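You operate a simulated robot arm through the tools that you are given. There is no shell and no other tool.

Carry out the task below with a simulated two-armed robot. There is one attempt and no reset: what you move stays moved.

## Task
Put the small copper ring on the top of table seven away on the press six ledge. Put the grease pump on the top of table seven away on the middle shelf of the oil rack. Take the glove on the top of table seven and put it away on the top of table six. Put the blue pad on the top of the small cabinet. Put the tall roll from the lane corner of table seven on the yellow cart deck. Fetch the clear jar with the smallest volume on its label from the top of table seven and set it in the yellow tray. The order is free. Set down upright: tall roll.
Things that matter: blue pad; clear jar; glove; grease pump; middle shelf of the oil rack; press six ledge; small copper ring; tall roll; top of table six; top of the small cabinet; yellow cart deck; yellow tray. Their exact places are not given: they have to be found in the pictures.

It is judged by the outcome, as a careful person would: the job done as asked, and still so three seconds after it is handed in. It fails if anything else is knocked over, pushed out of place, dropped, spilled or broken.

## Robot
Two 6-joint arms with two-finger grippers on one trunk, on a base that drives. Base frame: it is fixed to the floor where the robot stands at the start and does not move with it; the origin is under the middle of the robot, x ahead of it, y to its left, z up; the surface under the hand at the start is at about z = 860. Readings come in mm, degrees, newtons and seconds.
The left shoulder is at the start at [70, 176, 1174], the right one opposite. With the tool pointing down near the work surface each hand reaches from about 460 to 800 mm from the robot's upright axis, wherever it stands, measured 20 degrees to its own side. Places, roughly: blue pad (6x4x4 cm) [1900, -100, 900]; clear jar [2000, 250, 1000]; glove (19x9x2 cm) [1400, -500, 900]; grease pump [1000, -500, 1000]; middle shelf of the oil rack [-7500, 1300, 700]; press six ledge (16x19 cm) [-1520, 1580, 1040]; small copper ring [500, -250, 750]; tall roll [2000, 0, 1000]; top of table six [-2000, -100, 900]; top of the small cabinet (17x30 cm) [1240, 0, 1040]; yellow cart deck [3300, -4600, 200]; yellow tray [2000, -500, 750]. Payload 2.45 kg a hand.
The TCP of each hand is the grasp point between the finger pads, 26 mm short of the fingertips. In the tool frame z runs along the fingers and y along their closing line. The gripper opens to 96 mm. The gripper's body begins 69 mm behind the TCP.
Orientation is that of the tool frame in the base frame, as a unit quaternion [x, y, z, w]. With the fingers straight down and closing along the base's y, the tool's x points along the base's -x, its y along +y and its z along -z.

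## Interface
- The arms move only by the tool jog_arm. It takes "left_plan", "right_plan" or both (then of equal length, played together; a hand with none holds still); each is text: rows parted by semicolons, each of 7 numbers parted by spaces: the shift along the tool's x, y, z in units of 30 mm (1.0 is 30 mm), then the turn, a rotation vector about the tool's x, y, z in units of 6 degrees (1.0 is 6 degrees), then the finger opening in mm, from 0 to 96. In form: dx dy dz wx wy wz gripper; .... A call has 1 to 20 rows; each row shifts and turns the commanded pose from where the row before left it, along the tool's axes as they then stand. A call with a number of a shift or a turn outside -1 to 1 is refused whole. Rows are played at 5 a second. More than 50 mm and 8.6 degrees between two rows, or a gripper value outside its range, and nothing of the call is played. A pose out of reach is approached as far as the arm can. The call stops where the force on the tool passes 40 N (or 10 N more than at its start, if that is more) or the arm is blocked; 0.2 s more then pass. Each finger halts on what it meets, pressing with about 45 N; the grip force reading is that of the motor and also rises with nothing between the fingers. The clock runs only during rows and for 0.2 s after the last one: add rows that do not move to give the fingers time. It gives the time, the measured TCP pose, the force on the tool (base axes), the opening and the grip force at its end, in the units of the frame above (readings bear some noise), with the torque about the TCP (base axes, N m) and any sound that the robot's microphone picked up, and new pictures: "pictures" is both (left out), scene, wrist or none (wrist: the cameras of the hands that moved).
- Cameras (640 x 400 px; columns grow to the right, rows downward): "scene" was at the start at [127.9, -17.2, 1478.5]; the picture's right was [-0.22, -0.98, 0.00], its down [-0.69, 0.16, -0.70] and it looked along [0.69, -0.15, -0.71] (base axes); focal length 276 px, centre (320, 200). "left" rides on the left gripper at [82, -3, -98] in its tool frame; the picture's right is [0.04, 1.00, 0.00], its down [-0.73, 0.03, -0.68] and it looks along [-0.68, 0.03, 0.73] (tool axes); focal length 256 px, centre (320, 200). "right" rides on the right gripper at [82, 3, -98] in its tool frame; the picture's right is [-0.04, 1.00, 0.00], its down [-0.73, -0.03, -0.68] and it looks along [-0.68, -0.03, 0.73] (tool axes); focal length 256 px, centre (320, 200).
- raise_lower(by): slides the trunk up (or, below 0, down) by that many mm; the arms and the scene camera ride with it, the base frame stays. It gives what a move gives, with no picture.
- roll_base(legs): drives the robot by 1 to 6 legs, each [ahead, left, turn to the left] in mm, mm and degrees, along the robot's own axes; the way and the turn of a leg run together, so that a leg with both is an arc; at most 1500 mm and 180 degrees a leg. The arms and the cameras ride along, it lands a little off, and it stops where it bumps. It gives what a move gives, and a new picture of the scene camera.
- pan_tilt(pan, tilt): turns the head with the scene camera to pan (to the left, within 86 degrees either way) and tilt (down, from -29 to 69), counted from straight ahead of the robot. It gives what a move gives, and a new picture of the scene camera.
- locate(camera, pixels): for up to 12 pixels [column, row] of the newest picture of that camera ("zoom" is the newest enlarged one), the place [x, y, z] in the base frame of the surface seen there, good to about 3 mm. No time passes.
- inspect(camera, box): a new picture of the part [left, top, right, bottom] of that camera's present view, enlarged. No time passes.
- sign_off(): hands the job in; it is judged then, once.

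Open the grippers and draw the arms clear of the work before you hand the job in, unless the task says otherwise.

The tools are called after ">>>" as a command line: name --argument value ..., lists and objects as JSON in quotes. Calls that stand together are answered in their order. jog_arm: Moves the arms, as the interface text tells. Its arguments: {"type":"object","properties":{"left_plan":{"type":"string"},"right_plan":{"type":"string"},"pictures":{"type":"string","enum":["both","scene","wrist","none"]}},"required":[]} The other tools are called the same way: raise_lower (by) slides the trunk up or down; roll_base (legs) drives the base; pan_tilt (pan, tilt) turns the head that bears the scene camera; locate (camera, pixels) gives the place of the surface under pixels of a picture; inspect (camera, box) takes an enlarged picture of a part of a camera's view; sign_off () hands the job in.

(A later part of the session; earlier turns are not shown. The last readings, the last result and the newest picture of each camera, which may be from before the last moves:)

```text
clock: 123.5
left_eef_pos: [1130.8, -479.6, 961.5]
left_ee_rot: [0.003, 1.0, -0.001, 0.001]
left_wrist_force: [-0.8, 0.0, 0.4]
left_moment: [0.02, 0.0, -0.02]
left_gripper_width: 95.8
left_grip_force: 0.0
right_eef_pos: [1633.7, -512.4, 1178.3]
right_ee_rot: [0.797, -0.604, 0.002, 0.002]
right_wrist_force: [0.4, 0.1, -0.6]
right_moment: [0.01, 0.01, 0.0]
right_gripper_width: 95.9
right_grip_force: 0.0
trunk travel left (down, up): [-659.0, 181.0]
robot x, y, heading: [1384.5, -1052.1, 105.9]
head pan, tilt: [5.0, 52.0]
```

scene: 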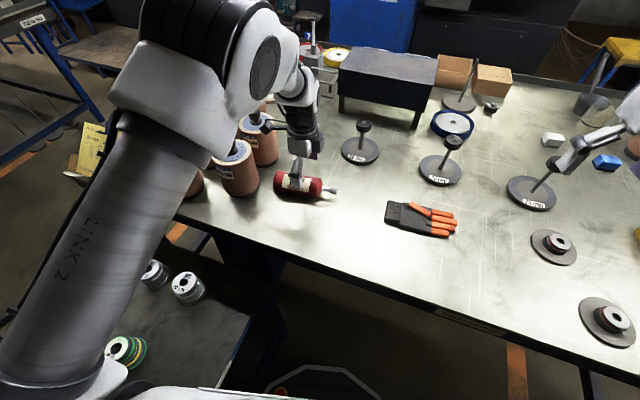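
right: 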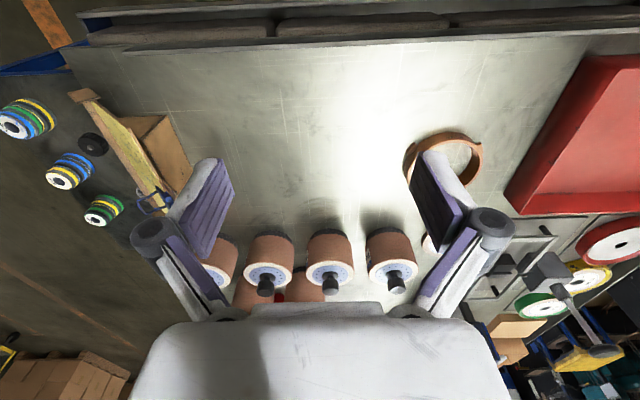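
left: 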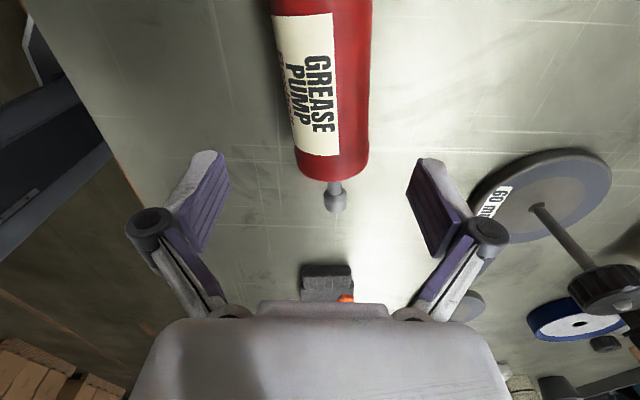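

In the wrist view the pump axis sits about 9 mm toward +y and is yawed about 7°. I correct this and descend to z≈890.

>>> jog_arm --left_plan "0 0.32 0 0 0 -0.58 96; 0 0 0 0 0 -0.58 96; 0 0 0.9 0 0 0 96; 0 0 0.9 0 0 0 96; 0 0 0.55 0 0 0 96; 0 0 0 0 0 0 96" --pictures "both"

```text
clock: 124.9
left_eef_pos: [1131.7, -468.8, 890.6]
left_ee_rot: [-0.059, 0.998, 0.0, 0.0]
left_wrist_force: [-0.2, -0.2, -0.8]
left_moment: [0.01, 0.02, -0.02]
left_gripper_width: 95.9
left_grip_force: 0.0
right_eef_pos: [1632.8, -512.9, 1178.2]
right_ee_rot: [0.797, -0.603, 0.002, 0.001]
right_wrist_force: [0.5, 0.1, 0.5]
right_moment: [0.02, -0.05, 0.03]
right_gripper_width: 95.9
right_grip_force: 0.1
trunk travel left (down, up): [-659.0, 181.0]
robot x, y, heading: [1380.8, -1051.1, 105.6]
head pan, tilt: [5.0, 52.0]
```

scene: 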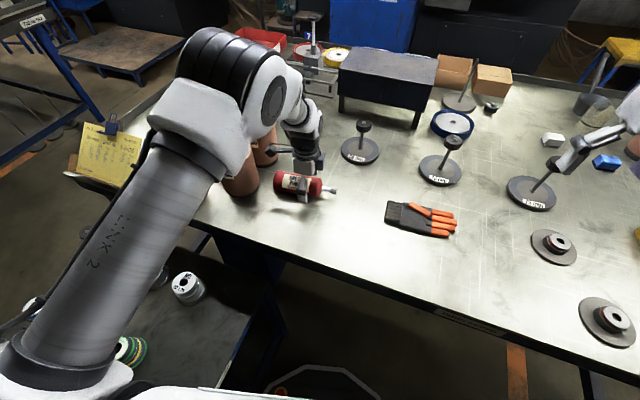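
left: 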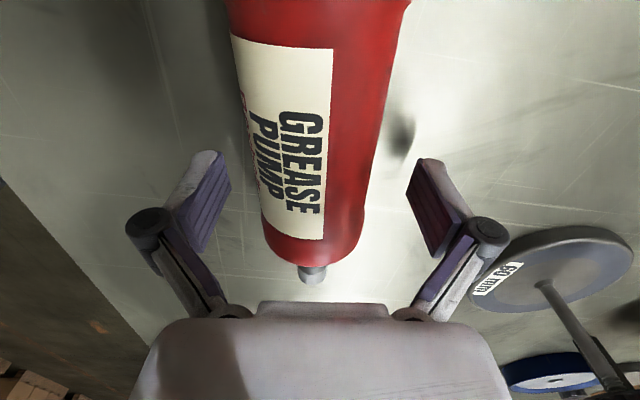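

The fingers straddle the pump body. I close on it.

>>> jog_arm --left_plan "0 0 0 0 0 0 75; 0 0 0 0 0 0 58; 0 0 0 0 0 0 45; 0 0 0 0 0 0 30; 0 0 0 0 0 0 30; 0 0 0 0 0 0 30" --pictures "wrist"

```text
clock: 126.3
left_eef_pos: [1131.1, -470.1, 890.2]
left_ee_rot: [-0.058, 0.998, -0.001, 0.001]
left_wrist_force: [0.0, 1.5, 3.7]
left_moment: [0.01, -0.05, 0.14]
left_gripper_width: 55.2
left_grip_force: 45.2
right_eef_pos: [1634.0, -512.1, 1178.6]
right_ee_rot: [0.797, -0.604, 0.001, 0.001]
right_wrist_force: [-0.5, 0.8, 0.9]
right_moment: [0.01, 0.0, -0.01]
right_gripper_width: 96.1
right_grip_force: 0.1
trunk travel left (down, up): [-659.0, 181.0]
robot x, y, heading: [1384.0, -1051.4, 105.7]
head pan, tilt: [5.0, 52.0]
```

left: 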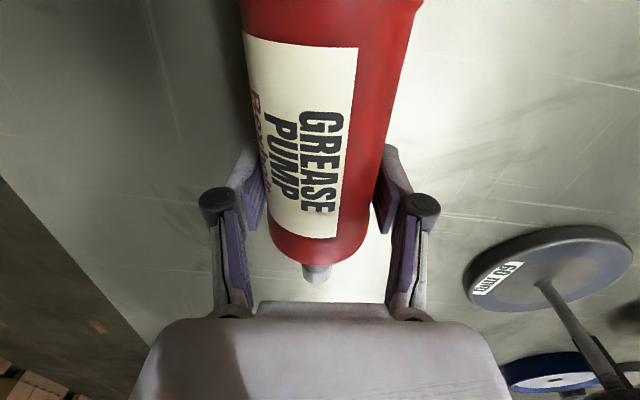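

Gripped at 55 mm with 45 N. I lift gently and look.

>>> jog_arm --left_plan "0 0 -0.3 0 0 0 20; 0 0 -0.5 0 0 0 20; 0 0 -0.7 0 0 0 20; 0 0 -0.7 0 0 0 20; 0 0 0 0 0 0 20" --pictures "both"

```text
clock: 127.5
left_eef_pos: [1130.5, -469.0, 959.5]
left_ee_rot: [-0.059, 0.998, -0.001, 0.001]
left_wrist_force: [-0.8, 0.1, -4.3]
left_moment: [0.02, -0.13, -0.01]
left_gripper_width: 54.9
left_grip_force: 44.9
right_eef_pos: [1631.0, -512.7, 1178.7]
right_ee_rot: [0.798, -0.602, 0.002, 0.002]
right_wrist_force: [0.2, 0.9, 0.5]
right_moment: [-0.01, 0.0, -0.03]
right_gripper_width: 95.8
right_grip_force: 0.1
trunk travel left (down, up): [-659.0, 181.0]
robot x, y, heading: [1384.5, -1052.2, 106.0]
head pan, tilt: [5.0, 52.0]
```

scene: 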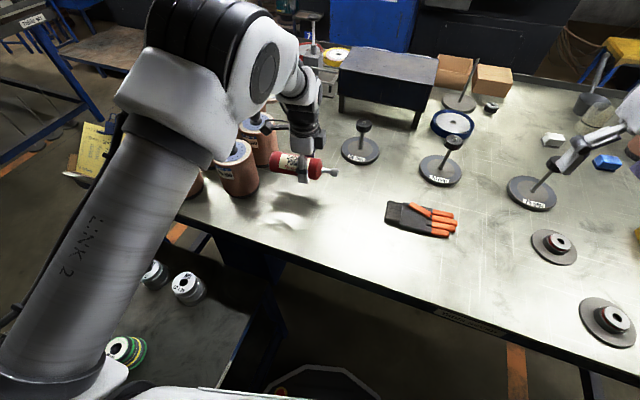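
left: 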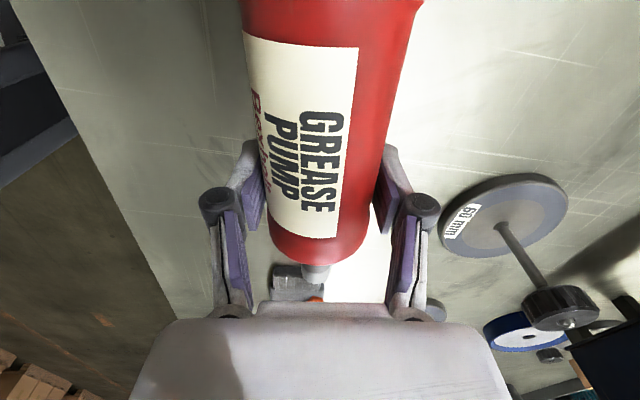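

The pump is held level (4.3 N). I lift it to travel height while the right hand moves over the glove.

>>> jog_arm --left_plan "0 0 -1 0 0 0 20; 0 0 -1 0 0 0 20; 0 0 -1 0 0 0 20; 0 0 -1 0 0 0 20; 0 0 -1 0 0 0 20; 0 0 -1 0 0 0 20; 0 0 -1 0 0 0 20; 0 0 -1 0 0 0 20" --right_plan "0 0 0 0 0 0 96; 0 0 0 0 0 0 96; -0.607 0.993 0 0 0 0 96; -0.607 0.993 0 0 0 0 96; -0.607 0.993 0 0 0 0 96; -0.607 0.993 0 0 0 0 96; -0.607 0.993 0 0 0 0 96; -0.607 0.993 0 0 0 0 96" --pictures "none"

>>> jog_arm --right_plan "0 0 0 0 0 -0.949 96; 0 0 0 0 0 -0.949 96; 0 0 0 0 0 -0.949 96; 0 0 0 0 0 -0.949 96; 0 0 0 0 0 -0.949 96; 0 0 0 0 0 -0.949 96; 0 0 0 0 0 -0.949 96; 0 0 0 0 0 -0.949 96; 0 0 0 0 0 -0.949 96; 0 0 0 0 0 -0.949 96; 0 0 0 0 0 -0.949 96; 0 0 0 0 0 -0.949 96; 0 0 0 0 0 -0.949 96" --pictures "both"

```text
clock: 129.3
left_eef_pos: [1126.8, -472.4, 1194.7]
left_ee_rot: [-0.058, 0.998, 0.0, 0.002]
left_wrist_force: [0.5, 0.6, -4.4]
left_moment: [0.04, -0.13, -0.03]
left_gripper_width: 54.8
left_grip_force: 45.6
right_eef_pos: [1429.3, -456.3, 1178.0]
right_ee_rot: [0.798, -0.603, 0.002, 0.002]
right_wrist_force: [-0.3, -0.9, 0.3]
right_moment: [-0.04, -0.03, -0.01]
right_gripper_width: 96.1
right_grip_force: 0.0
trunk travel left (down, up): [-659.0, 181.0]
robot x, y, heading: [1383.1, -1049.6, 105.7]
head pan, tilt: [5.0, 52.0]
```

```text
clock: 132.1
left_eef_pos: [1127.0, -470.7, 1194.9]
left_ee_rot: [-0.058, 0.998, 0.001, 0.0]
left_wrist_force: [0.0, 0.3, -4.1]
left_moment: [0.04, -0.13, -0.02]
left_gripper_width: 55.1
left_grip_force: 44.5
right_eef_pos: [1430.5, -454.1, 1177.8]
right_ee_rot: [1.0, -0.001, 0.001, 0.003]
right_wrist_force: [-0.2, -0.4, -0.6]
right_moment: [0.04, -0.02, 0.03]
right_gripper_width: 96.0
right_grip_force: 0.1
trunk travel left (down, up): [-659.0, 181.0]
robot x, y, heading: [1380.1, -1049.8, 105.9]
head pan, tilt: [5.0, 52.0]
```

scene: 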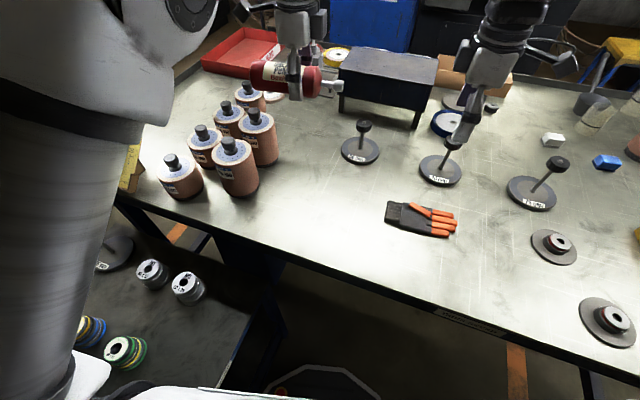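
right: 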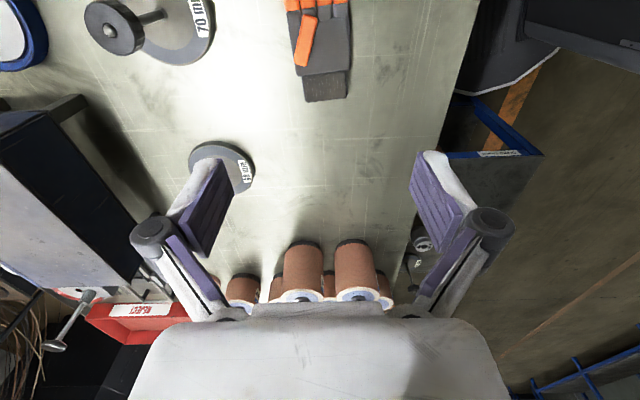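

The right hand is turned to close across the glove. I descend to about 960 and check its alignment.

>>> jog_arm --right_plan "0 0 1 0 0 0 96; 0 0 1 0 0 0 96; 0 0 1 0 0 0 96; 0 0 1 0 0 0 96; 0 0 1 0 0 0 96; 0 0 1 0 0 0 96; 0 0 1 0 0 0 96; 0 0 0.2 0 0 0 96" --pictures "both"

```text
clock: 133.9
left_eef_pos: [1128.3, -470.9, 1193.9]
left_ee_rot: [-0.058, 0.998, -0.001, 0.0]
left_wrist_force: [-0.9, -0.1, -4.8]
left_moment: [0.03, -0.12, 0.02]
left_gripper_width: 54.9
left_grip_force: 45.1
right_eef_pos: [1431.3, -455.2, 964.5]
right_ee_rot: [1.0, -0.002, 0.001, 0.002]
right_wrist_force: [-0.6, -0.3, 0.4]
right_moment: [-0.01, 0.02, 0.01]
right_gripper_width: 95.7
right_grip_force: 0.1
trunk travel left (down, up): [-659.0, 181.0]
robot x, y, heading: [1382.4, -1050.6, 106.0]
head pan, tilt: [5.0, 52.0]
```

scene: 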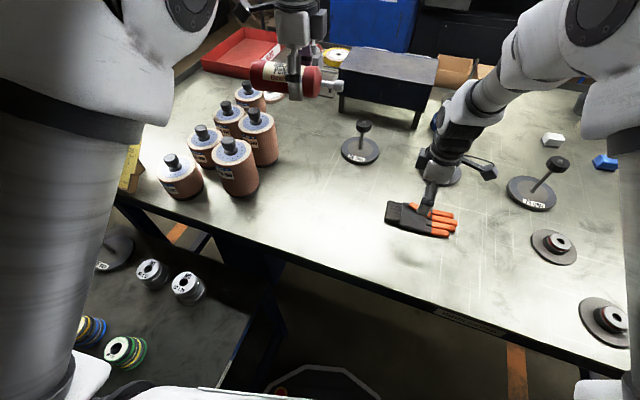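
right: 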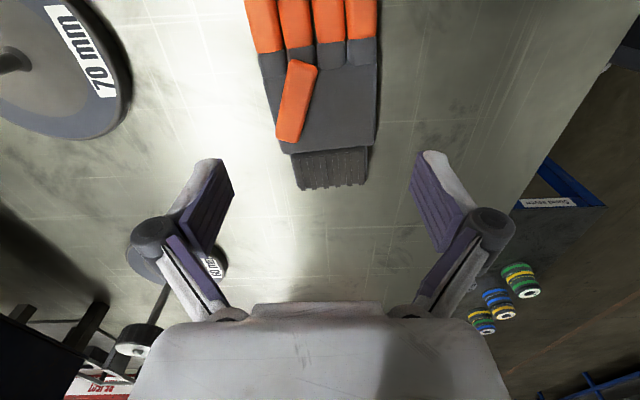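

The glove's palm is centred about 4 mm toward tool +y. I correct this, descend to z≈889 and close on it.

>>> jog_arm --right_plan "0 0.14 0.5 0 0 0 96; 0 0 1 0 0 0 96; 0 0 0.7 0 0 0 96; 0 0 0.3 0 0 0 96; 0 0 0 0 0 0 96; 0 0 0 0 0 0 80; 0 0 0 0 0 0 65; 0 0 0 0 0 0 50; 0 0 0 0 0 0 40; 0 0 0 0 0 0 40" --pictures "both"

```text
clock: 136.1
left_eef_pos: [1127.3, -472.4, 1195.2]
left_ee_rot: [-0.058, 0.998, 0.001, 0.0]
left_wrist_force: [-1.0, 0.7, -3.4]
left_moment: [0.01, -0.09, 0.0]
left_gripper_width: 54.8
left_grip_force: 45.1
right_eef_pos: [1433.3, -461.9, 889.6]
right_ee_rot: [1.0, -0.002, 0.002, 0.002]
right_wrist_force: [1.2, 3.5, 16.5]
right_moment: [0.02, 0.0, 0.4]
right_gripper_width: 82.3
right_grip_force: 45.0
trunk travel left (down, up): [-659.0, 181.0]
robot x, y, heading: [1383.2, -1046.2, 105.7]
head pan, tilt: [5.0, 52.0]
```

scene: 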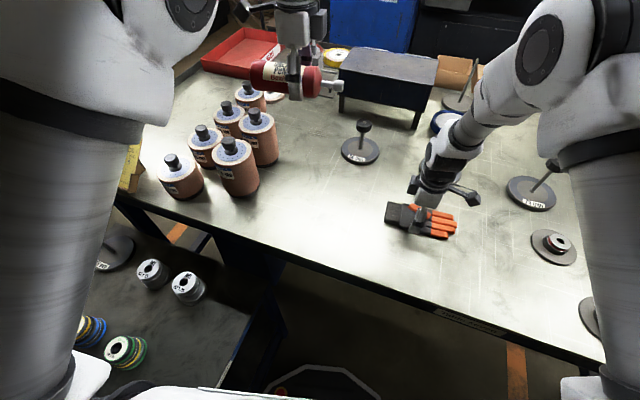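
right: 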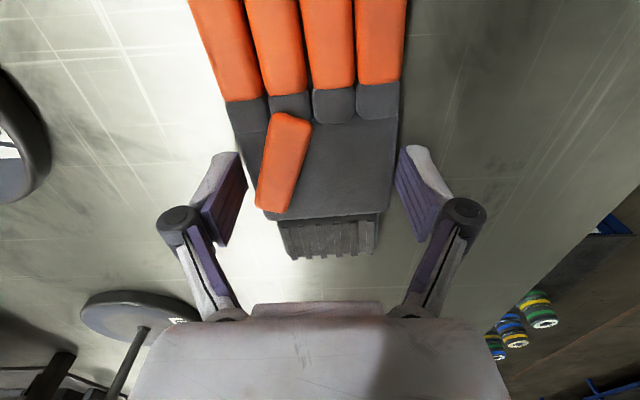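

Fingers stopped at 82 mm with 45 N, and an upward force of 16 N shows. I look closer before lifting.

>>> inspect --camera "right" --box '[160, 80, 480, 280]'

>>> inspect --camera "scene" --box '[370, 180, 480, 250]'

```text
2.00 times, centred on (320, 180) of right
```

zoom: 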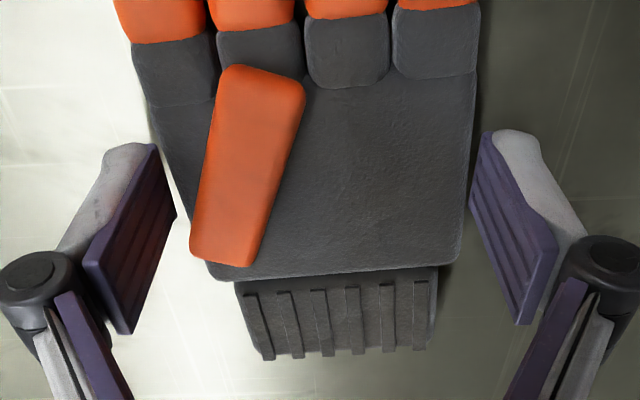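

```text
5.71 times, centred on (425, 215) of scene
```

zoom: 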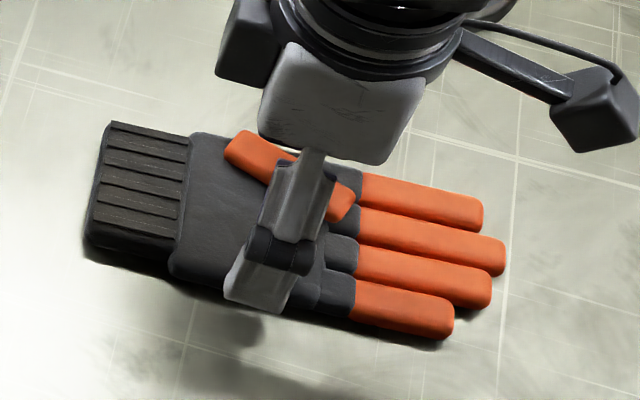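

The fingertips hold the glove at the palm. I lift gently and check that it comes along.

>>> jog_arm --right_plan "0 0 -0.1 0 0 0 40; 0 0 -0.2 0 0 0 40; 0 0 -0.3 0 0 0 40; 0 0 -0.5 0 0 0 40; 0 0 -0.5 0 0 0 40; 0 0 0 0 0 0 40" --pictures "both"

```text
clock: 137.5
left_eef_pos: [1127.3, -470.7, 1194.4]
left_ee_rot: [-0.058, 0.998, -0.001, -0.001]
left_wrist_force: [-0.6, 0.1, -5.2]
left_moment: [0.01, -0.1, 0.01]
left_gripper_width: 55.1
left_grip_force: 45.5
right_eef_pos: [1432.9, -462.3, 934.5]
right_ee_rot: [1.0, -0.001, 0.002, 0.002]
right_wrist_force: [0.5, 0.4, 0.3]
right_moment: [0.0, -0.05, 0.03]
right_gripper_width: 82.3
right_grip_force: 45.0
trunk travel left (down, up): [-659.0, 181.0]
robot x, y, heading: [1382.1, -1049.7, 106.0]
head pan, tilt: [5.0, 52.0]
```

scene: 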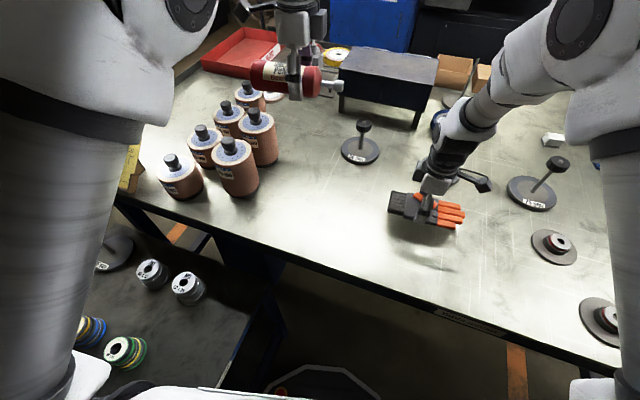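
right: 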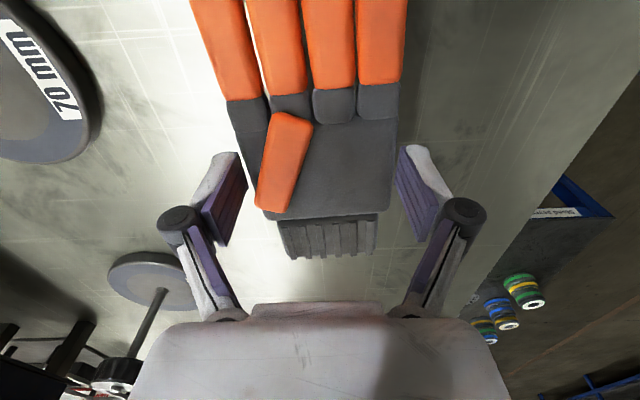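

The glove came up with the hand. I raise it to travel height, then back away from the table and head toward table six.

>>> jog_arm --right_plan "0 0 -1 0 0 0 40; 0 0 -1 0 0 0 40; 0 0 -1 0 0 0 40; 0 0 -1 0 0 0 40; 0 0 -1 0 0 0 40; 0 0 -1 0 0 0 40; 0 0 -1 0 0 0 40; 0 0 -1 0 0 0 40; 0 0 -0.5 0 0 0 40" --pictures "none"

>>> roll_base --legs '[[-430, 0, 0], [0, 0, -16], [0, 1500, 0]]'

```text
clock: 139.5
left_eef_pos: [1126.5, -471.0, 1195.4]
left_ee_rot: [-0.059, 0.998, 0.0, 0.0]
left_wrist_force: [1.0, 0.3, -5.5]
left_moment: [-0.02, -0.09, 0.01]
left_gripper_width: 55.0
left_grip_force: 45.3
right_eef_pos: [1431.4, -461.7, 1188.2]
right_ee_rot: [1.0, -0.003, 0.001, 0.003]
right_wrist_force: [0.2, -0.4, -0.5]
right_moment: [0.0, -0.03, 0.02]
right_gripper_width: 82.0
right_grip_force: 44.5
trunk travel left (down, up): [-659.0, 181.0]
robot x, y, heading: [1382.5, -1052.0, 105.8]
head pan, tilt: [5.0, 52.0]
```

```text
clock: 150.1
left_eef_pos: [-60.8, -770.5, 1195.3]
left_ee_rot: [0.106, 0.994, 0.0, 0.002]
left_wrist_force: [-0.1, -0.1, -3.8]
left_moment: [-0.02, -0.13, -0.01]
left_gripper_width: 54.9
left_grip_force: 44.9
right_eef_pos: [230.5, -859.3, 1188.3]
right_ee_rot: [0.986, -0.165, 0.001, 0.003]
right_wrist_force: [-0.1, -0.3, -1.0]
right_moment: [0.01, 0.0, 0.0]
right_gripper_width: 81.0
right_grip_force: 45.3
trunk travel left (down, up): [-659.0, 181.0]
robot x, y, heading: [-3.3, -1401.3, 87.1]
head pan, tilt: [5.0, 52.0]
```

scene: 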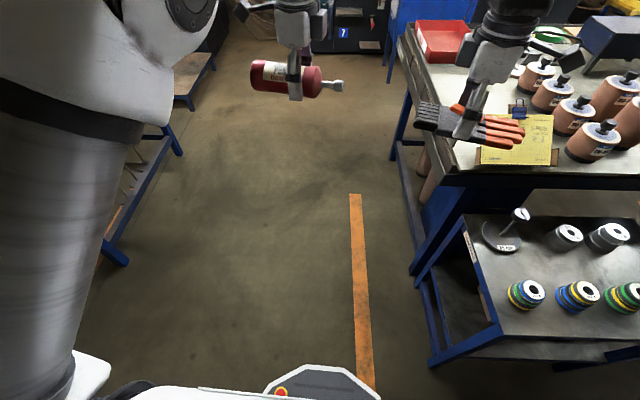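

I'm at (-3,-1401). I look left toward table six to choose a free spot on its top.

>>> pan_tilt --pan 50 --tilt 30

```text
clock: 151.2
left_eef_pos: [-60.0, -770.7, 1196.1]
left_ee_rot: [0.105, 0.995, 0.0, 0.001]
left_wrist_force: [-0.4, 0.5, -4.3]
left_moment: [0.01, -0.09, -0.01]
left_gripper_width: 54.8
left_grip_force: 44.9
right_eef_pos: [229.5, -859.4, 1187.6]
right_ee_rot: [0.986, -0.165, 0.0, 0.002]
right_wrist_force: [-0.7, -0.2, -0.5]
right_moment: [0.01, 0.04, 0.01]
right_gripper_width: 80.9
right_grip_force: 44.6
trunk travel left (down, up): [-659.0, 181.0]
robot x, y, heading: [-7.7, -1404.4, 86.9]
head pan, tilt: [50.0, 30.0]
```

scene: 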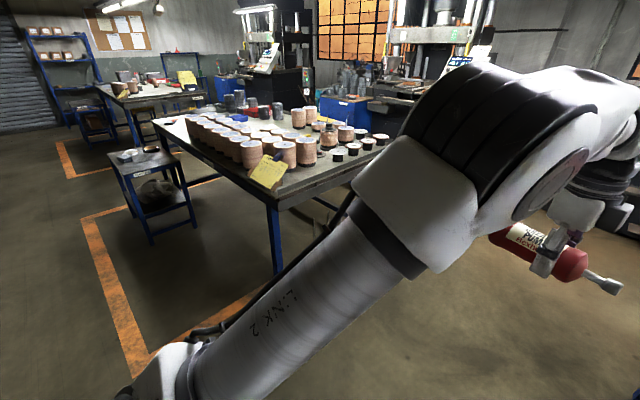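

>>> inspect --camera "scene" --box '[130, 70, 410, 240]'

>>> inspect --camera "scene" --box '[0, 20, 150, 140]'

```text
2.29 times, centred on (270, 155) of scene
```

zoom: 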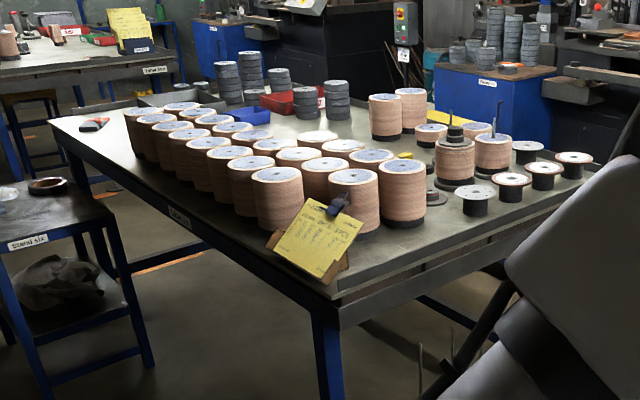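

```text
3.33 times, centred on (75, 80) of scene
```

zoom: 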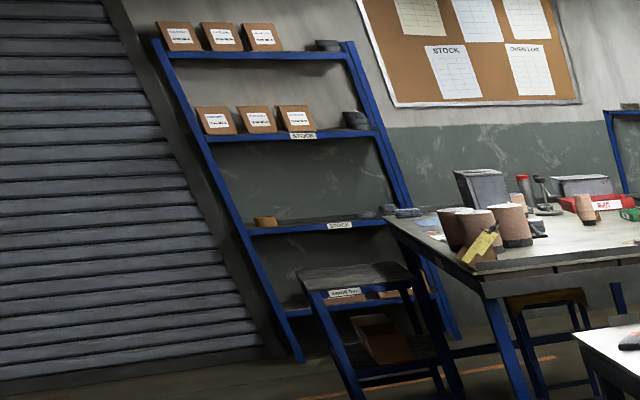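

Table six is crowded; a free strip lies along its near (east) end around zoom (400–500,230–260). I measure it.

>>> locate --camera "zoom" --pixels '[[400, 255], [450, 230], [500, 215], [540, 205], [350, 275], [425, 225], [480, 240], [380, 215], [478, 200], [530, 190], [100, 110], [60, 125]]'

```text
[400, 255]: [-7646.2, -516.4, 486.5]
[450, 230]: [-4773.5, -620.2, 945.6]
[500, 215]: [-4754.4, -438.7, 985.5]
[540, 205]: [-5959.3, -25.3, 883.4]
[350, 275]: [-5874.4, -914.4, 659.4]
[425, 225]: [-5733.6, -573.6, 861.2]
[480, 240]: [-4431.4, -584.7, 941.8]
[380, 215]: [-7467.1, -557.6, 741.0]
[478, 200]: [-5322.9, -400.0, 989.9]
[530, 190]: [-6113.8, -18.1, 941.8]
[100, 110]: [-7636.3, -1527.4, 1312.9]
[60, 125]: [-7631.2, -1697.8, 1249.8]
```

>>> locate --camera "scene" --pixels '[[305, 181], [327, 171], [349, 164], [366, 160], [300, 192], [318, 172], [340, 175], [335, 163], [339, 157], [362, 153], [380, 150], [322, 178]]'

```text
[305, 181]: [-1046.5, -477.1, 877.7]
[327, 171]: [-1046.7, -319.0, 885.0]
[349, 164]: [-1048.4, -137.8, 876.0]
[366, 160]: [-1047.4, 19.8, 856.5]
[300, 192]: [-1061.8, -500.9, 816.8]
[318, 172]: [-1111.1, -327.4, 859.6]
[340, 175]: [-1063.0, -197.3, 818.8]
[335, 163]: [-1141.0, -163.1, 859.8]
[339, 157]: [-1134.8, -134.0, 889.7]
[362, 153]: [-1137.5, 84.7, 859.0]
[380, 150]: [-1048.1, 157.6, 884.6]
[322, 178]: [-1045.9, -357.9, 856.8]
```

East edge of table six is x≈-1047 with a low lip; a free strip lies at x≈-1130, y≈-450..-200. I turn to face west and move closer to view it.

>>> roll_base --legs '[[0, 0, 93], [330, -850, 0]]'

>>> pan_tilt --pan -12 --tilt 40

```text
clock: 160.0
left_eef_pos: [-1025.4, -762.9, 1193.6]
left_ee_rot: [-0.684, 0.73, 0.001, 0.0]
left_wrist_force: [0.6, 0.0, -4.4]
left_moment: [0.1, 0.0, -0.02]
left_gripper_width: 54.8
left_grip_force: 44.9
right_eef_pos: [-978.7, -461.4, 1187.8]
right_ee_rot: [0.77, 0.637, 0.003, 0.002]
right_wrist_force: [-1.2, 0.3, -1.0]
right_moment: [-0.02, 0.0, 0.02]
right_gripper_width: 80.9
right_grip_force: 44.3
trunk travel left (down, up): [-659.0, 181.0]
robot x, y, heading: [-407.7, -613.4, -174.4]
head pan, tilt: [50.0, 30.0]
```

scene: 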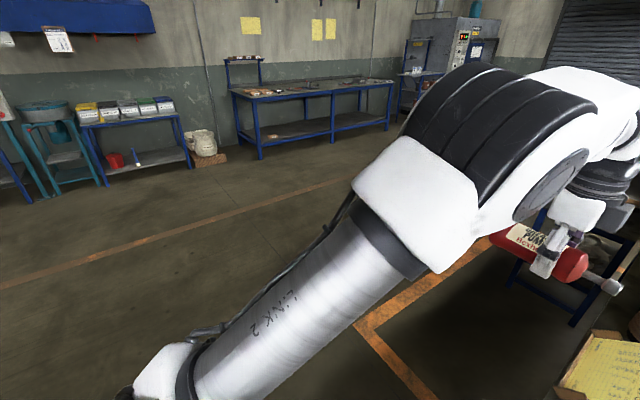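

```text
clock: 161.3
left_eef_pos: [-1025.5, -761.5, 1194.1]
left_ee_rot: [-0.683, 0.731, 0.001, 0.001]
left_wrist_force: [0.1, 0.2, -3.9]
left_moment: [0.09, -0.03, -0.02]
left_gripper_width: 55.0
left_grip_force: 44.7
right_eef_pos: [-978.4, -461.0, 1187.6]
right_ee_rot: [0.77, 0.638, 0.003, 0.001]
right_wrist_force: [-0.5, 1.2, -0.4]
right_moment: [-0.01, 0.01, -0.01]
right_gripper_width: 80.9
right_grip_force: 45.1
trunk travel left (down, up): [-659.0, 181.0]
robot x, y, heading: [-409.2, -615.2, -174.8]
head pan, tilt: [-12.0, 40.0]
```

scene: 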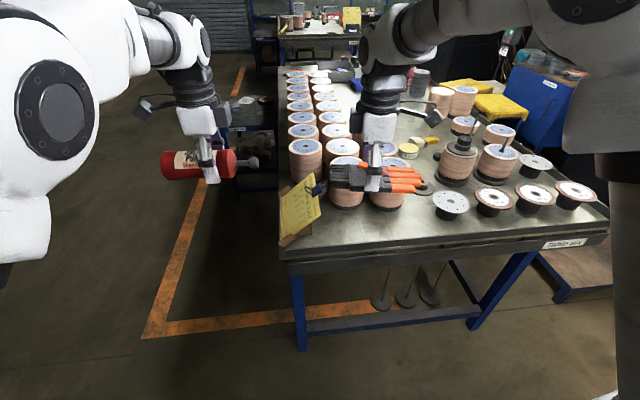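

Table six's label is visible at (563,243). The free strip is at about (380,225), between the document stand and the wooden spools; I measure it.

>>> inspect --camera "scene" --box '[270, 130, 500, 270]'

>>> locate --camera "scene" --pixels '[[330, 225], [370, 215], [370, 235], [400, 215], [425, 225], [345, 208], [388, 208], [450, 215], [310, 235], [430, 200], [448, 200], [345, 165]]'

```text
2.78 times, centred on (385, 200) of scene
```

zoom: 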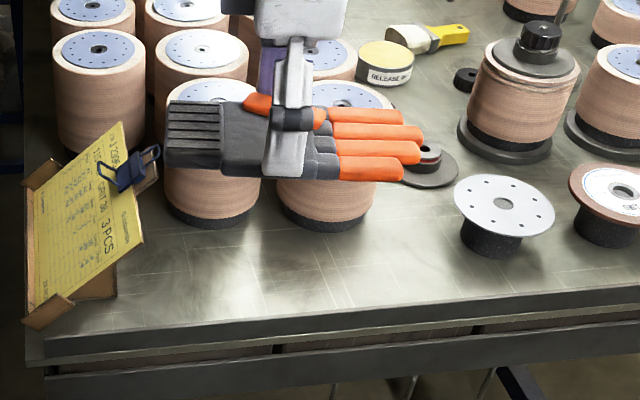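

```text
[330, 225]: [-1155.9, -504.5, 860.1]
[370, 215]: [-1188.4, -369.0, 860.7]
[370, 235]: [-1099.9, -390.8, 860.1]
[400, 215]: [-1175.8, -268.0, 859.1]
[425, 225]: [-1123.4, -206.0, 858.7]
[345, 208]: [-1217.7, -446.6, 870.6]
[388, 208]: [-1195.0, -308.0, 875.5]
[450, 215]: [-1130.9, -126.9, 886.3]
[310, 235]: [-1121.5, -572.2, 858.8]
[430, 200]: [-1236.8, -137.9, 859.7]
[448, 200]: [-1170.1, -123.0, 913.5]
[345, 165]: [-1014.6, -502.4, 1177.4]
```

Free area: x -1195..-1065, y -520..-190. I move 120 mm ahead for a comfortable reach.

>>> roll_base --legs '[[120, 0, 0]]'

>>> locate --camera "scene" --pixels '[[370, 240], [370, 255], [370, 270], [370, 285], [420, 240], [420, 260], [420, 270], [420, 280], [330, 260], [330, 280], [440, 250], [460, 235]]'

```text
clock: 162.5
left_eef_pos: [-1140.4, -772.8, 1194.9]
left_ee_rot: [-0.683, 0.73, 0.001, 0.001]
left_wrist_force: [0.1, -0.4, -4.5]
left_moment: [0.08, 0.0, 0.02]
left_gripper_width: 54.9
left_grip_force: 44.9
right_eef_pos: [-1094.7, -472.9, 1188.3]
right_ee_rot: [0.77, 0.638, 0.002, 0.001]
right_wrist_force: [-0.1, -0.6, -0.6]
right_moment: [-0.03, -0.01, 0.04]
right_gripper_width: 80.8
right_grip_force: 44.8
trunk travel left (down, up): [-659.0, 181.0]
robot x, y, heading: [-525.6, -627.3, -174.5]
head pan, tilt: [-12.0, 40.0]
```

scene: 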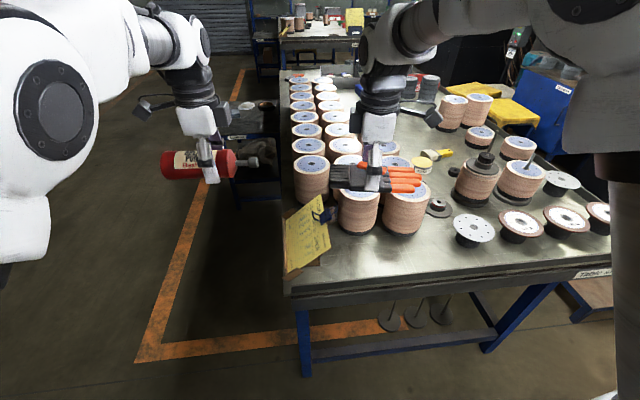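

```text
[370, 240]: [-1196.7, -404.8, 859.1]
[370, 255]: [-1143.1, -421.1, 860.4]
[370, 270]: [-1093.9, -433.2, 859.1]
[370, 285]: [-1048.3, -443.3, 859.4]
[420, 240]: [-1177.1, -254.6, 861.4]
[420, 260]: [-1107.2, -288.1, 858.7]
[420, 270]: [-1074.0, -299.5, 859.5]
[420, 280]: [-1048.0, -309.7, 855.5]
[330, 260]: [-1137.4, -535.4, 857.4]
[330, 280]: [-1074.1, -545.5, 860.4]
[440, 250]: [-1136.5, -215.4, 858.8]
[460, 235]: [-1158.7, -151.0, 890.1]
```

The spot around (-1118,-365) is free and flat. I move the glove over it, align it with the table, and lower to just above.

>>> jog_arm --right_plan "0.848 -0.358 0 0 0 0 40; 0.848 -0.358 0 0 0 0 40; 0.848 -0.358 0 0 0 0 40; 0.848 -0.358 0 0 0 0 40; 0 0 0 0 0 -0.89 40; 0 0 0 0 0 -0.89 40; 0 0 1 0 0 0 40; 0 0 1 0 0 0 40; 0 0 1 0 0 0 40; 0 0 1 0 0 0 40; 0 0 1 0 0 0 40; 0 0 1 0 0 0 40; 0 0 1 0 0 0 40; 0 0 1 0 0 0 40; 0 0 0.5 0 0 0 40; 0 0 0 0 0 0 40" --pictures "both"

```text
clock: 165.9
left_eef_pos: [-1142.2, -772.0, 1193.9]
left_ee_rot: [-0.683, 0.73, 0.001, 0.0]
left_wrist_force: [1.2, 0.1, -3.2]
left_moment: [0.1, 0.0, 0.0]
left_gripper_width: 54.9
left_grip_force: 45.1
right_eef_pos: [-1118.9, -363.4, 933.3]
right_ee_rot: [0.708, 0.706, 0.002, 0.002]
right_wrist_force: [-0.1, -0.2, -0.4]
right_moment: [0.01, 0.02, -0.01]
right_gripper_width: 80.8
right_grip_force: 45.1
trunk travel left (down, up): [-659.0, 181.0]
robot x, y, heading: [-524.0, -625.4, -174.8]
head pan, tilt: [-12.0, 40.0]
```

scene: 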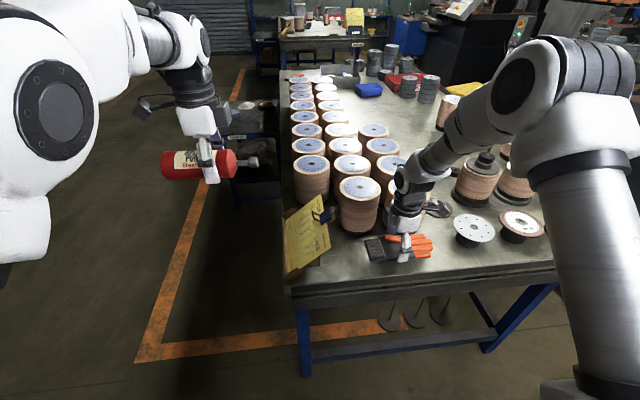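
right: 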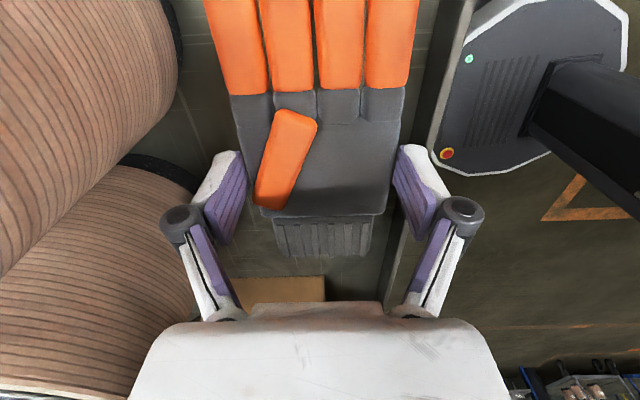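

The hand is between the rolls and the table edge. I measure the nearest roll surfaces from the wrist picture before lowering.

>>> locate --camera "right" --pixels '[[185, 185], [170, 165], [150, 180], [165, 40], [180, 60], [190, 130], [410, 250], [400, 300], [430, 130], [130, 40]]'

```text
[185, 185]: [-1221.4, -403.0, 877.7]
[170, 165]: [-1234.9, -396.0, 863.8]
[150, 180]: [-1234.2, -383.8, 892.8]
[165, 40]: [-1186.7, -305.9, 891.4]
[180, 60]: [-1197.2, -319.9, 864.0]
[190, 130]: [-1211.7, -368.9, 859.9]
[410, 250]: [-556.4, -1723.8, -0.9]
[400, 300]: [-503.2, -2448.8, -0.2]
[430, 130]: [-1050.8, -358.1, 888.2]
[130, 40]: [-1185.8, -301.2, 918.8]
```

A low rim (z≈888) runs at x≈-1052, so I shift the glove 12 mm away from it and lower until contact.

>>> jog_arm --right_plan "0 -0.4 0 0 0 0 40; 0 0 0.6 0 0 0 40; 0 0 0.6 0 0 0 40; 0 0 0.13 0 0 0 40; 0 0 0 0 0 0 40" --pictures "none"

```text
clock: 167.1
left_eef_pos: [-1142.8, -773.0, 1194.5]
left_ee_rot: [-0.683, 0.73, 0.001, 0.0]
left_wrist_force: [-0.9, 1.2, -3.6]
left_moment: [0.1, 0.0, -0.02]
left_gripper_width: 55.2
left_grip_force: 45.1
right_eef_pos: [-1128.5, -364.8, 893.2]
right_ee_rot: [0.707, 0.707, 0.002, 0.001]
right_wrist_force: [-0.5, -0.2, -0.3]
right_moment: [-0.01, -0.01, 0.03]
right_gripper_width: 81.0
right_grip_force: 45.0
trunk travel left (down, up): [-659.0, 181.0]
robot x, y, heading: [-525.5, -623.9, -174.7]
head pan, tilt: [-12.0, 40.0]
```

>>> jog_arm --right_plan "0 0 0.06 0 0 0 40; 0 0 0.04 0 0 0 40; 0 0 0 0 0 0 40" --pictures "wrist"

```text
clock: 167.9
left_eef_pos: [-1142.8, -773.0, 1194.8]
left_ee_rot: [-0.683, 0.731, 0.001, 0.001]
left_wrist_force: [0.2, -0.3, -4.0]
left_moment: [0.11, 0.01, -0.03]
left_gripper_width: 55.0
left_grip_force: 44.8
right_eef_pos: [-1128.4, -365.5, 890.7]
right_ee_rot: [0.708, 0.707, 0.003, 0.002]
right_wrist_force: [-0.4, -0.1, -0.7]
right_moment: [0.0, -0.01, -0.02]
right_gripper_width: 80.9
right_grip_force: 44.9
trunk travel left (down, up): [-659.0, 181.0]
robot x, y, heading: [-524.8, -630.2, -174.8]
head pan, tilt: [-12.0, 40.0]
```

right: 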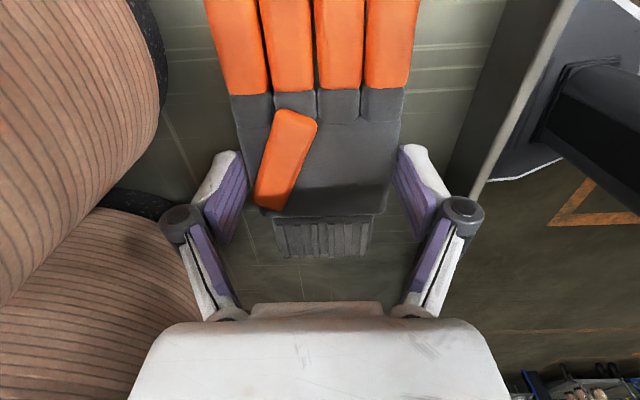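

No contact yet at 890.7. I lower further in small steps.

>>> jog_arm --right_plan "0 0 0.05 0 0 0 40; 0 0 0.05 0 0 0 40; 0 0 0 0 0 0 40" --pictures "none"

```text
clock: 168.7
left_eef_pos: [-1141.1, -773.0, 1195.8]
left_ee_rot: [-0.683, 0.73, 0.001, 0.0]
left_wrist_force: [-0.7, 0.2, -4.2]
left_moment: [0.07, -0.04, -0.03]
left_gripper_width: 54.8
left_grip_force: 45.2
right_eef_pos: [-1127.8, -366.1, 888.9]
right_ee_rot: [0.707, 0.707, 0.001, 0.0]
right_wrist_force: [-3.2, 4.5, 12.9]
right_moment: [0.25, -0.11, 0.19]
right_gripper_width: 80.7
right_grip_force: 45.0
trunk travel left (down, up): [-659.0, 181.0]
robot x, y, heading: [-526.8, -626.2, -174.8]
head pan, tilt: [-12.0, 40.0]
```

Contact (13 N). I open the fingers to 92 mm and rise straight up.

>>> jog_arm --right_plan "0 0 0 0 0 0 84; 0 0 0 0 0 0 92; 0 0 0 0 0 0 92; 0 0 -0.5 0 0 0 92; 0 0 -1 0 0 0 92; 0 0 -1 0 0 0 92; 0 0 -1 0 0 0 92; 0 0 -1 0 0 0 92; 0 0 -1 0 0 0 92; 0 0 -1 0 0 0 92; 0 0 -1 0 0 0 92; 0 0 -1 0 0 0 92; 0 0 -1 0 0 0 92; 0 0 -1 0 0 0 92" --pictures "both"

```text
clock: 171.7
left_eef_pos: [-1141.8, -772.4, 1195.8]
left_ee_rot: [-0.683, 0.73, 0.001, 0.002]
left_wrist_force: [0.4, -0.2, -4.3]
left_moment: [0.09, 0.01, 0.0]
left_gripper_width: 54.8
left_grip_force: 45.2
right_eef_pos: [-1130.3, -367.2, 1204.5]
right_ee_rot: [0.708, 0.706, 0.002, 0.001]
right_wrist_force: [1.0, 0.3, -0.1]
right_moment: [0.01, 0.0, 0.0]
right_gripper_width: 92.3
right_grip_force: 0.1
trunk travel left (down, up): [-659.0, 181.0]
robot x, y, heading: [-527.9, -627.6, -174.7]
head pan, tilt: [-12.0, 40.0]
```

scene: 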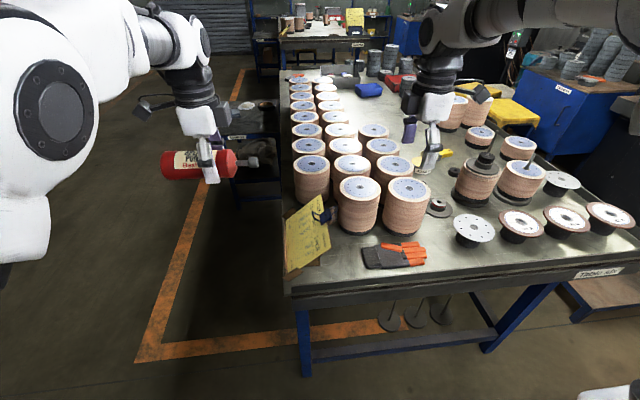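
right: 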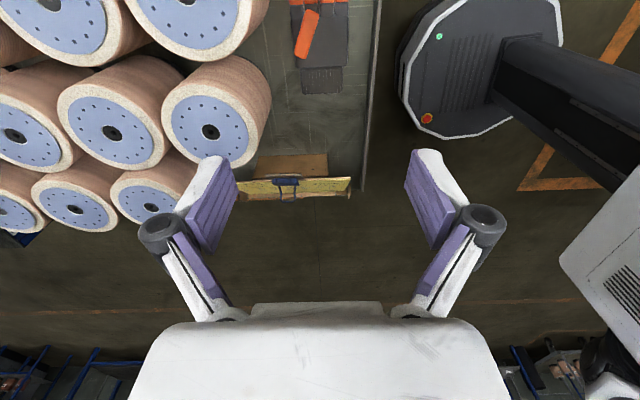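

The glove lies on table six at (397,255). Now I carry the pump toward the oil rack: out to the lane and then west, in stages.

>>> roll_base --legs '[[0, 920, 0], [0, 0, -5.3], [1500, 0, 0], [1500, 0, 0]]'

>>> pan_tilt --pan -20 --tilt 12

```text
clock: 191.0
left_eef_pos: [-4046.5, -1504.8, 1194.9]
left_ee_rot: [-0.629, 0.777, 0.0, 0.0]
left_wrist_force: [0.4, -0.2, -3.9]
left_moment: [0.09, 0.01, -0.04]
left_gripper_width: 54.9
left_grip_force: 44.9
right_eef_pos: [-3975.9, -1105.3, 1203.2]
right_ee_rot: [0.757, 0.654, 0.002, 0.002]
right_wrist_force: [0.0, -0.1, 1.1]
right_moment: [0.0, -0.01, 0.0]
right_gripper_width: 91.8
right_grip_force: 0.0
trunk travel left (down, up): [-659.0, 181.0]
robot x, y, heading: [-3415.1, -1450.5, 177.1]
head pan, tilt: [-12.0, 40.0]
```

scene: 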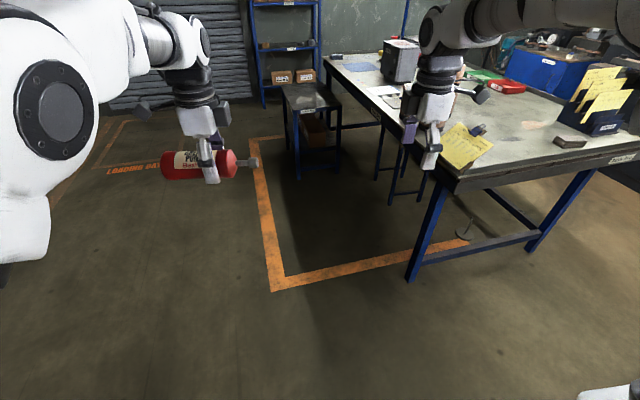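

```text
clock: 191.9
left_eef_pos: [-4047.5, -1503.4, 1194.9]
left_ee_rot: [-0.629, 0.777, 0.0, 0.001]
left_wrist_force: [-0.4, 0.6, -4.4]
left_moment: [0.12, -0.01, -0.01]
left_gripper_width: 54.7
left_grip_force: 44.9
right_eef_pos: [-3977.0, -1104.2, 1203.4]
right_ee_rot: [0.757, 0.654, 0.002, 0.002]
right_wrist_force: [0.5, -0.3, -0.5]
right_moment: [-0.01, -0.03, 0.0]
right_gripper_width: 92.1
right_grip_force: 0.1
trunk travel left (down, up): [-659.0, 181.0]
robot x, y, heading: [-3417.6, -1446.1, 176.8]
head pan, tilt: [-20.0, 12.0]
```

scene: 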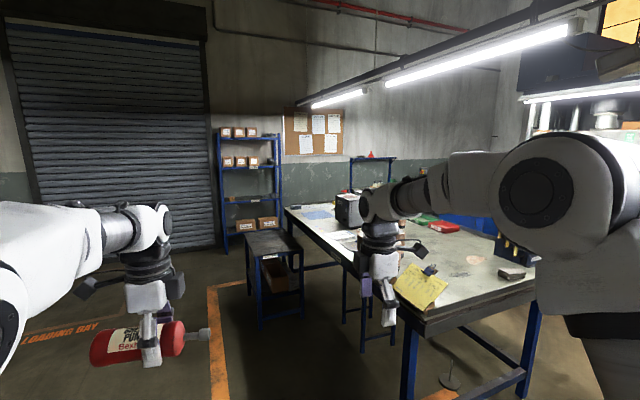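

A blue rack shows at (375,170) behind table five. I enlarge it.

>>> inspect --camera "scene" --box '[270, 100, 530, 280]'

>>> locate --camera "scene" --pixels '[[352, 160], [392, 158], [370, 158], [372, 185], [285, 208], [320, 235], [250, 240], [220, 250], [300, 280], [262, 325], [345, 160], [400, 240]]'

```text
2.22 times, centred on (400, 190) of scene
```

zoom: 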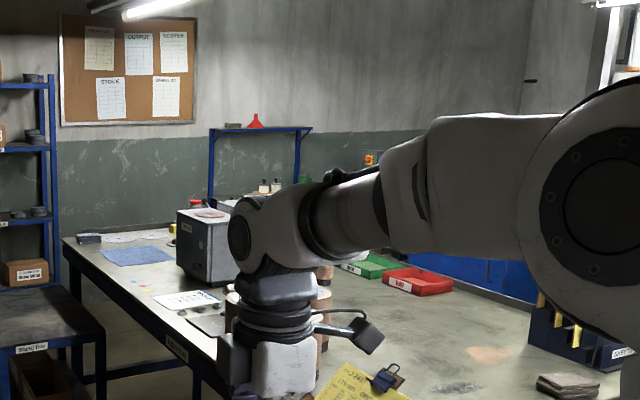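

```text
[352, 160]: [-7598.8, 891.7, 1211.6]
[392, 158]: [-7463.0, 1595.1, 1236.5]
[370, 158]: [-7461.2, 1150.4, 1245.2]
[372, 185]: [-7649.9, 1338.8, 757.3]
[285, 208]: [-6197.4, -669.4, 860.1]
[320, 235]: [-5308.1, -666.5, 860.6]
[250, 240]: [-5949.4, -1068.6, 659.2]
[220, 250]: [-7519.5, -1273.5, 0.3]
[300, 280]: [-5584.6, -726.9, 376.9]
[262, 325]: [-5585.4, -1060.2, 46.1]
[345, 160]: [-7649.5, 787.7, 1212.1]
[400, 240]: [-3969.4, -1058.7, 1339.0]
```

The oil rack stands at x≈-7460..-7650, y≈900..1600, facing +x. I drive on west along the lane to x≈-6300.

>>> roll_base --legs '[[1450, 0, 3], [1430, 0, 0]]'

>>> pan_tilt --pan -45 --tilt 22

```text
clock: 205.8
left_eef_pos: [-6906.6, -1533.7, 1194.8]
left_ee_rot: [-0.651, 0.759, 0.001, 0.0]
left_wrist_force: [-0.9, 0.4, -5.0]
left_moment: [0.11, 0.01, -0.03]
left_gripper_width: 55.1
left_grip_force: 44.9
right_eef_pos: [-6861.6, -1130.1, 1203.7]
right_ee_rot: [0.736, 0.677, 0.002, 0.002]
right_wrist_force: [0.4, -0.8, 0.1]
right_moment: [0.0, 0.0, -0.02]
right_gripper_width: 92.2
right_grip_force: 0.1
trunk travel left (down, up): [-659.0, 181.0]
robot x, y, heading: [-6280.2, -1440.8, -179.6]
head pan, tilt: [-20.0, 12.0]
```

scene: 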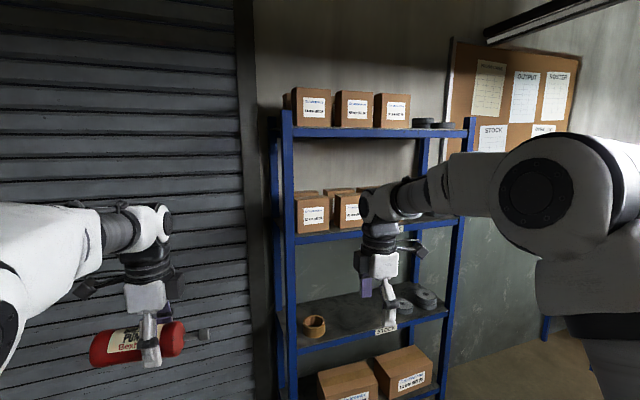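

```text
clock: 206.6
left_eef_pos: [-6906.4, -1532.6, 1194.5]
left_ee_rot: [-0.652, 0.758, 0.001, 0.001]
left_wrist_force: [-0.5, -0.9, -4.3]
left_moment: [0.06, -0.01, -0.01]
left_gripper_width: 55.1
left_grip_force: 45.2
right_eef_pos: [-6861.8, -1130.8, 1202.7]
right_ee_rot: [0.737, 0.676, 0.002, 0.001]
right_wrist_force: [0.1, -0.6, 0.1]
right_moment: [-0.02, -0.01, 0.0]
right_gripper_width: 91.9
right_grip_force: 0.2
trunk travel left (down, up): [-659.0, 181.0]
robot x, y, heading: [-6280.9, -1440.0, -179.5]
head pan, tilt: [-45.0, 22.0]
```

scene: 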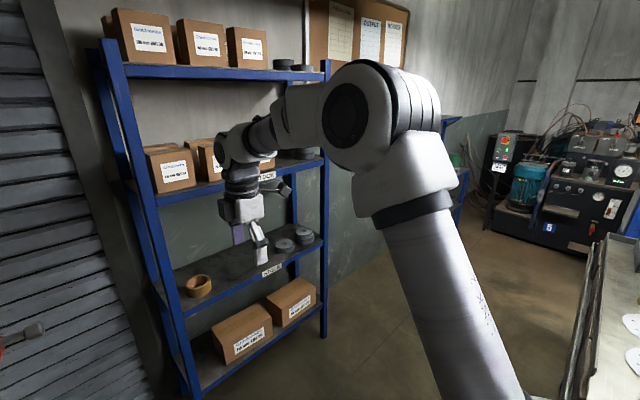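

The STOCK rack is to the front-right, table five's end at (590,330). I measure the passage.

>>> locate --camera "scene" --pixels '[[325, 330], [190, 385], [325, 150], [580, 360], [590, 260], [455, 210], [465, 180], [450, 120], [400, 300], [520, 200], [545, 260], [155, 200]]'

```text
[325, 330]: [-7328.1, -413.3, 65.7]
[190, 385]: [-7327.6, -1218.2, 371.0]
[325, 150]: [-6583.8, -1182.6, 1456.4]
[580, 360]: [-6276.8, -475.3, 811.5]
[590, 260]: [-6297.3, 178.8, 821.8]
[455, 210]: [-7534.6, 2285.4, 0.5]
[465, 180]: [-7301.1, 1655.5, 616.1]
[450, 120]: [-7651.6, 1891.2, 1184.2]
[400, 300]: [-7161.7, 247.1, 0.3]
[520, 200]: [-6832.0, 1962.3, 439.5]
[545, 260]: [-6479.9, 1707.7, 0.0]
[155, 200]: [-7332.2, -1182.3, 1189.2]
```

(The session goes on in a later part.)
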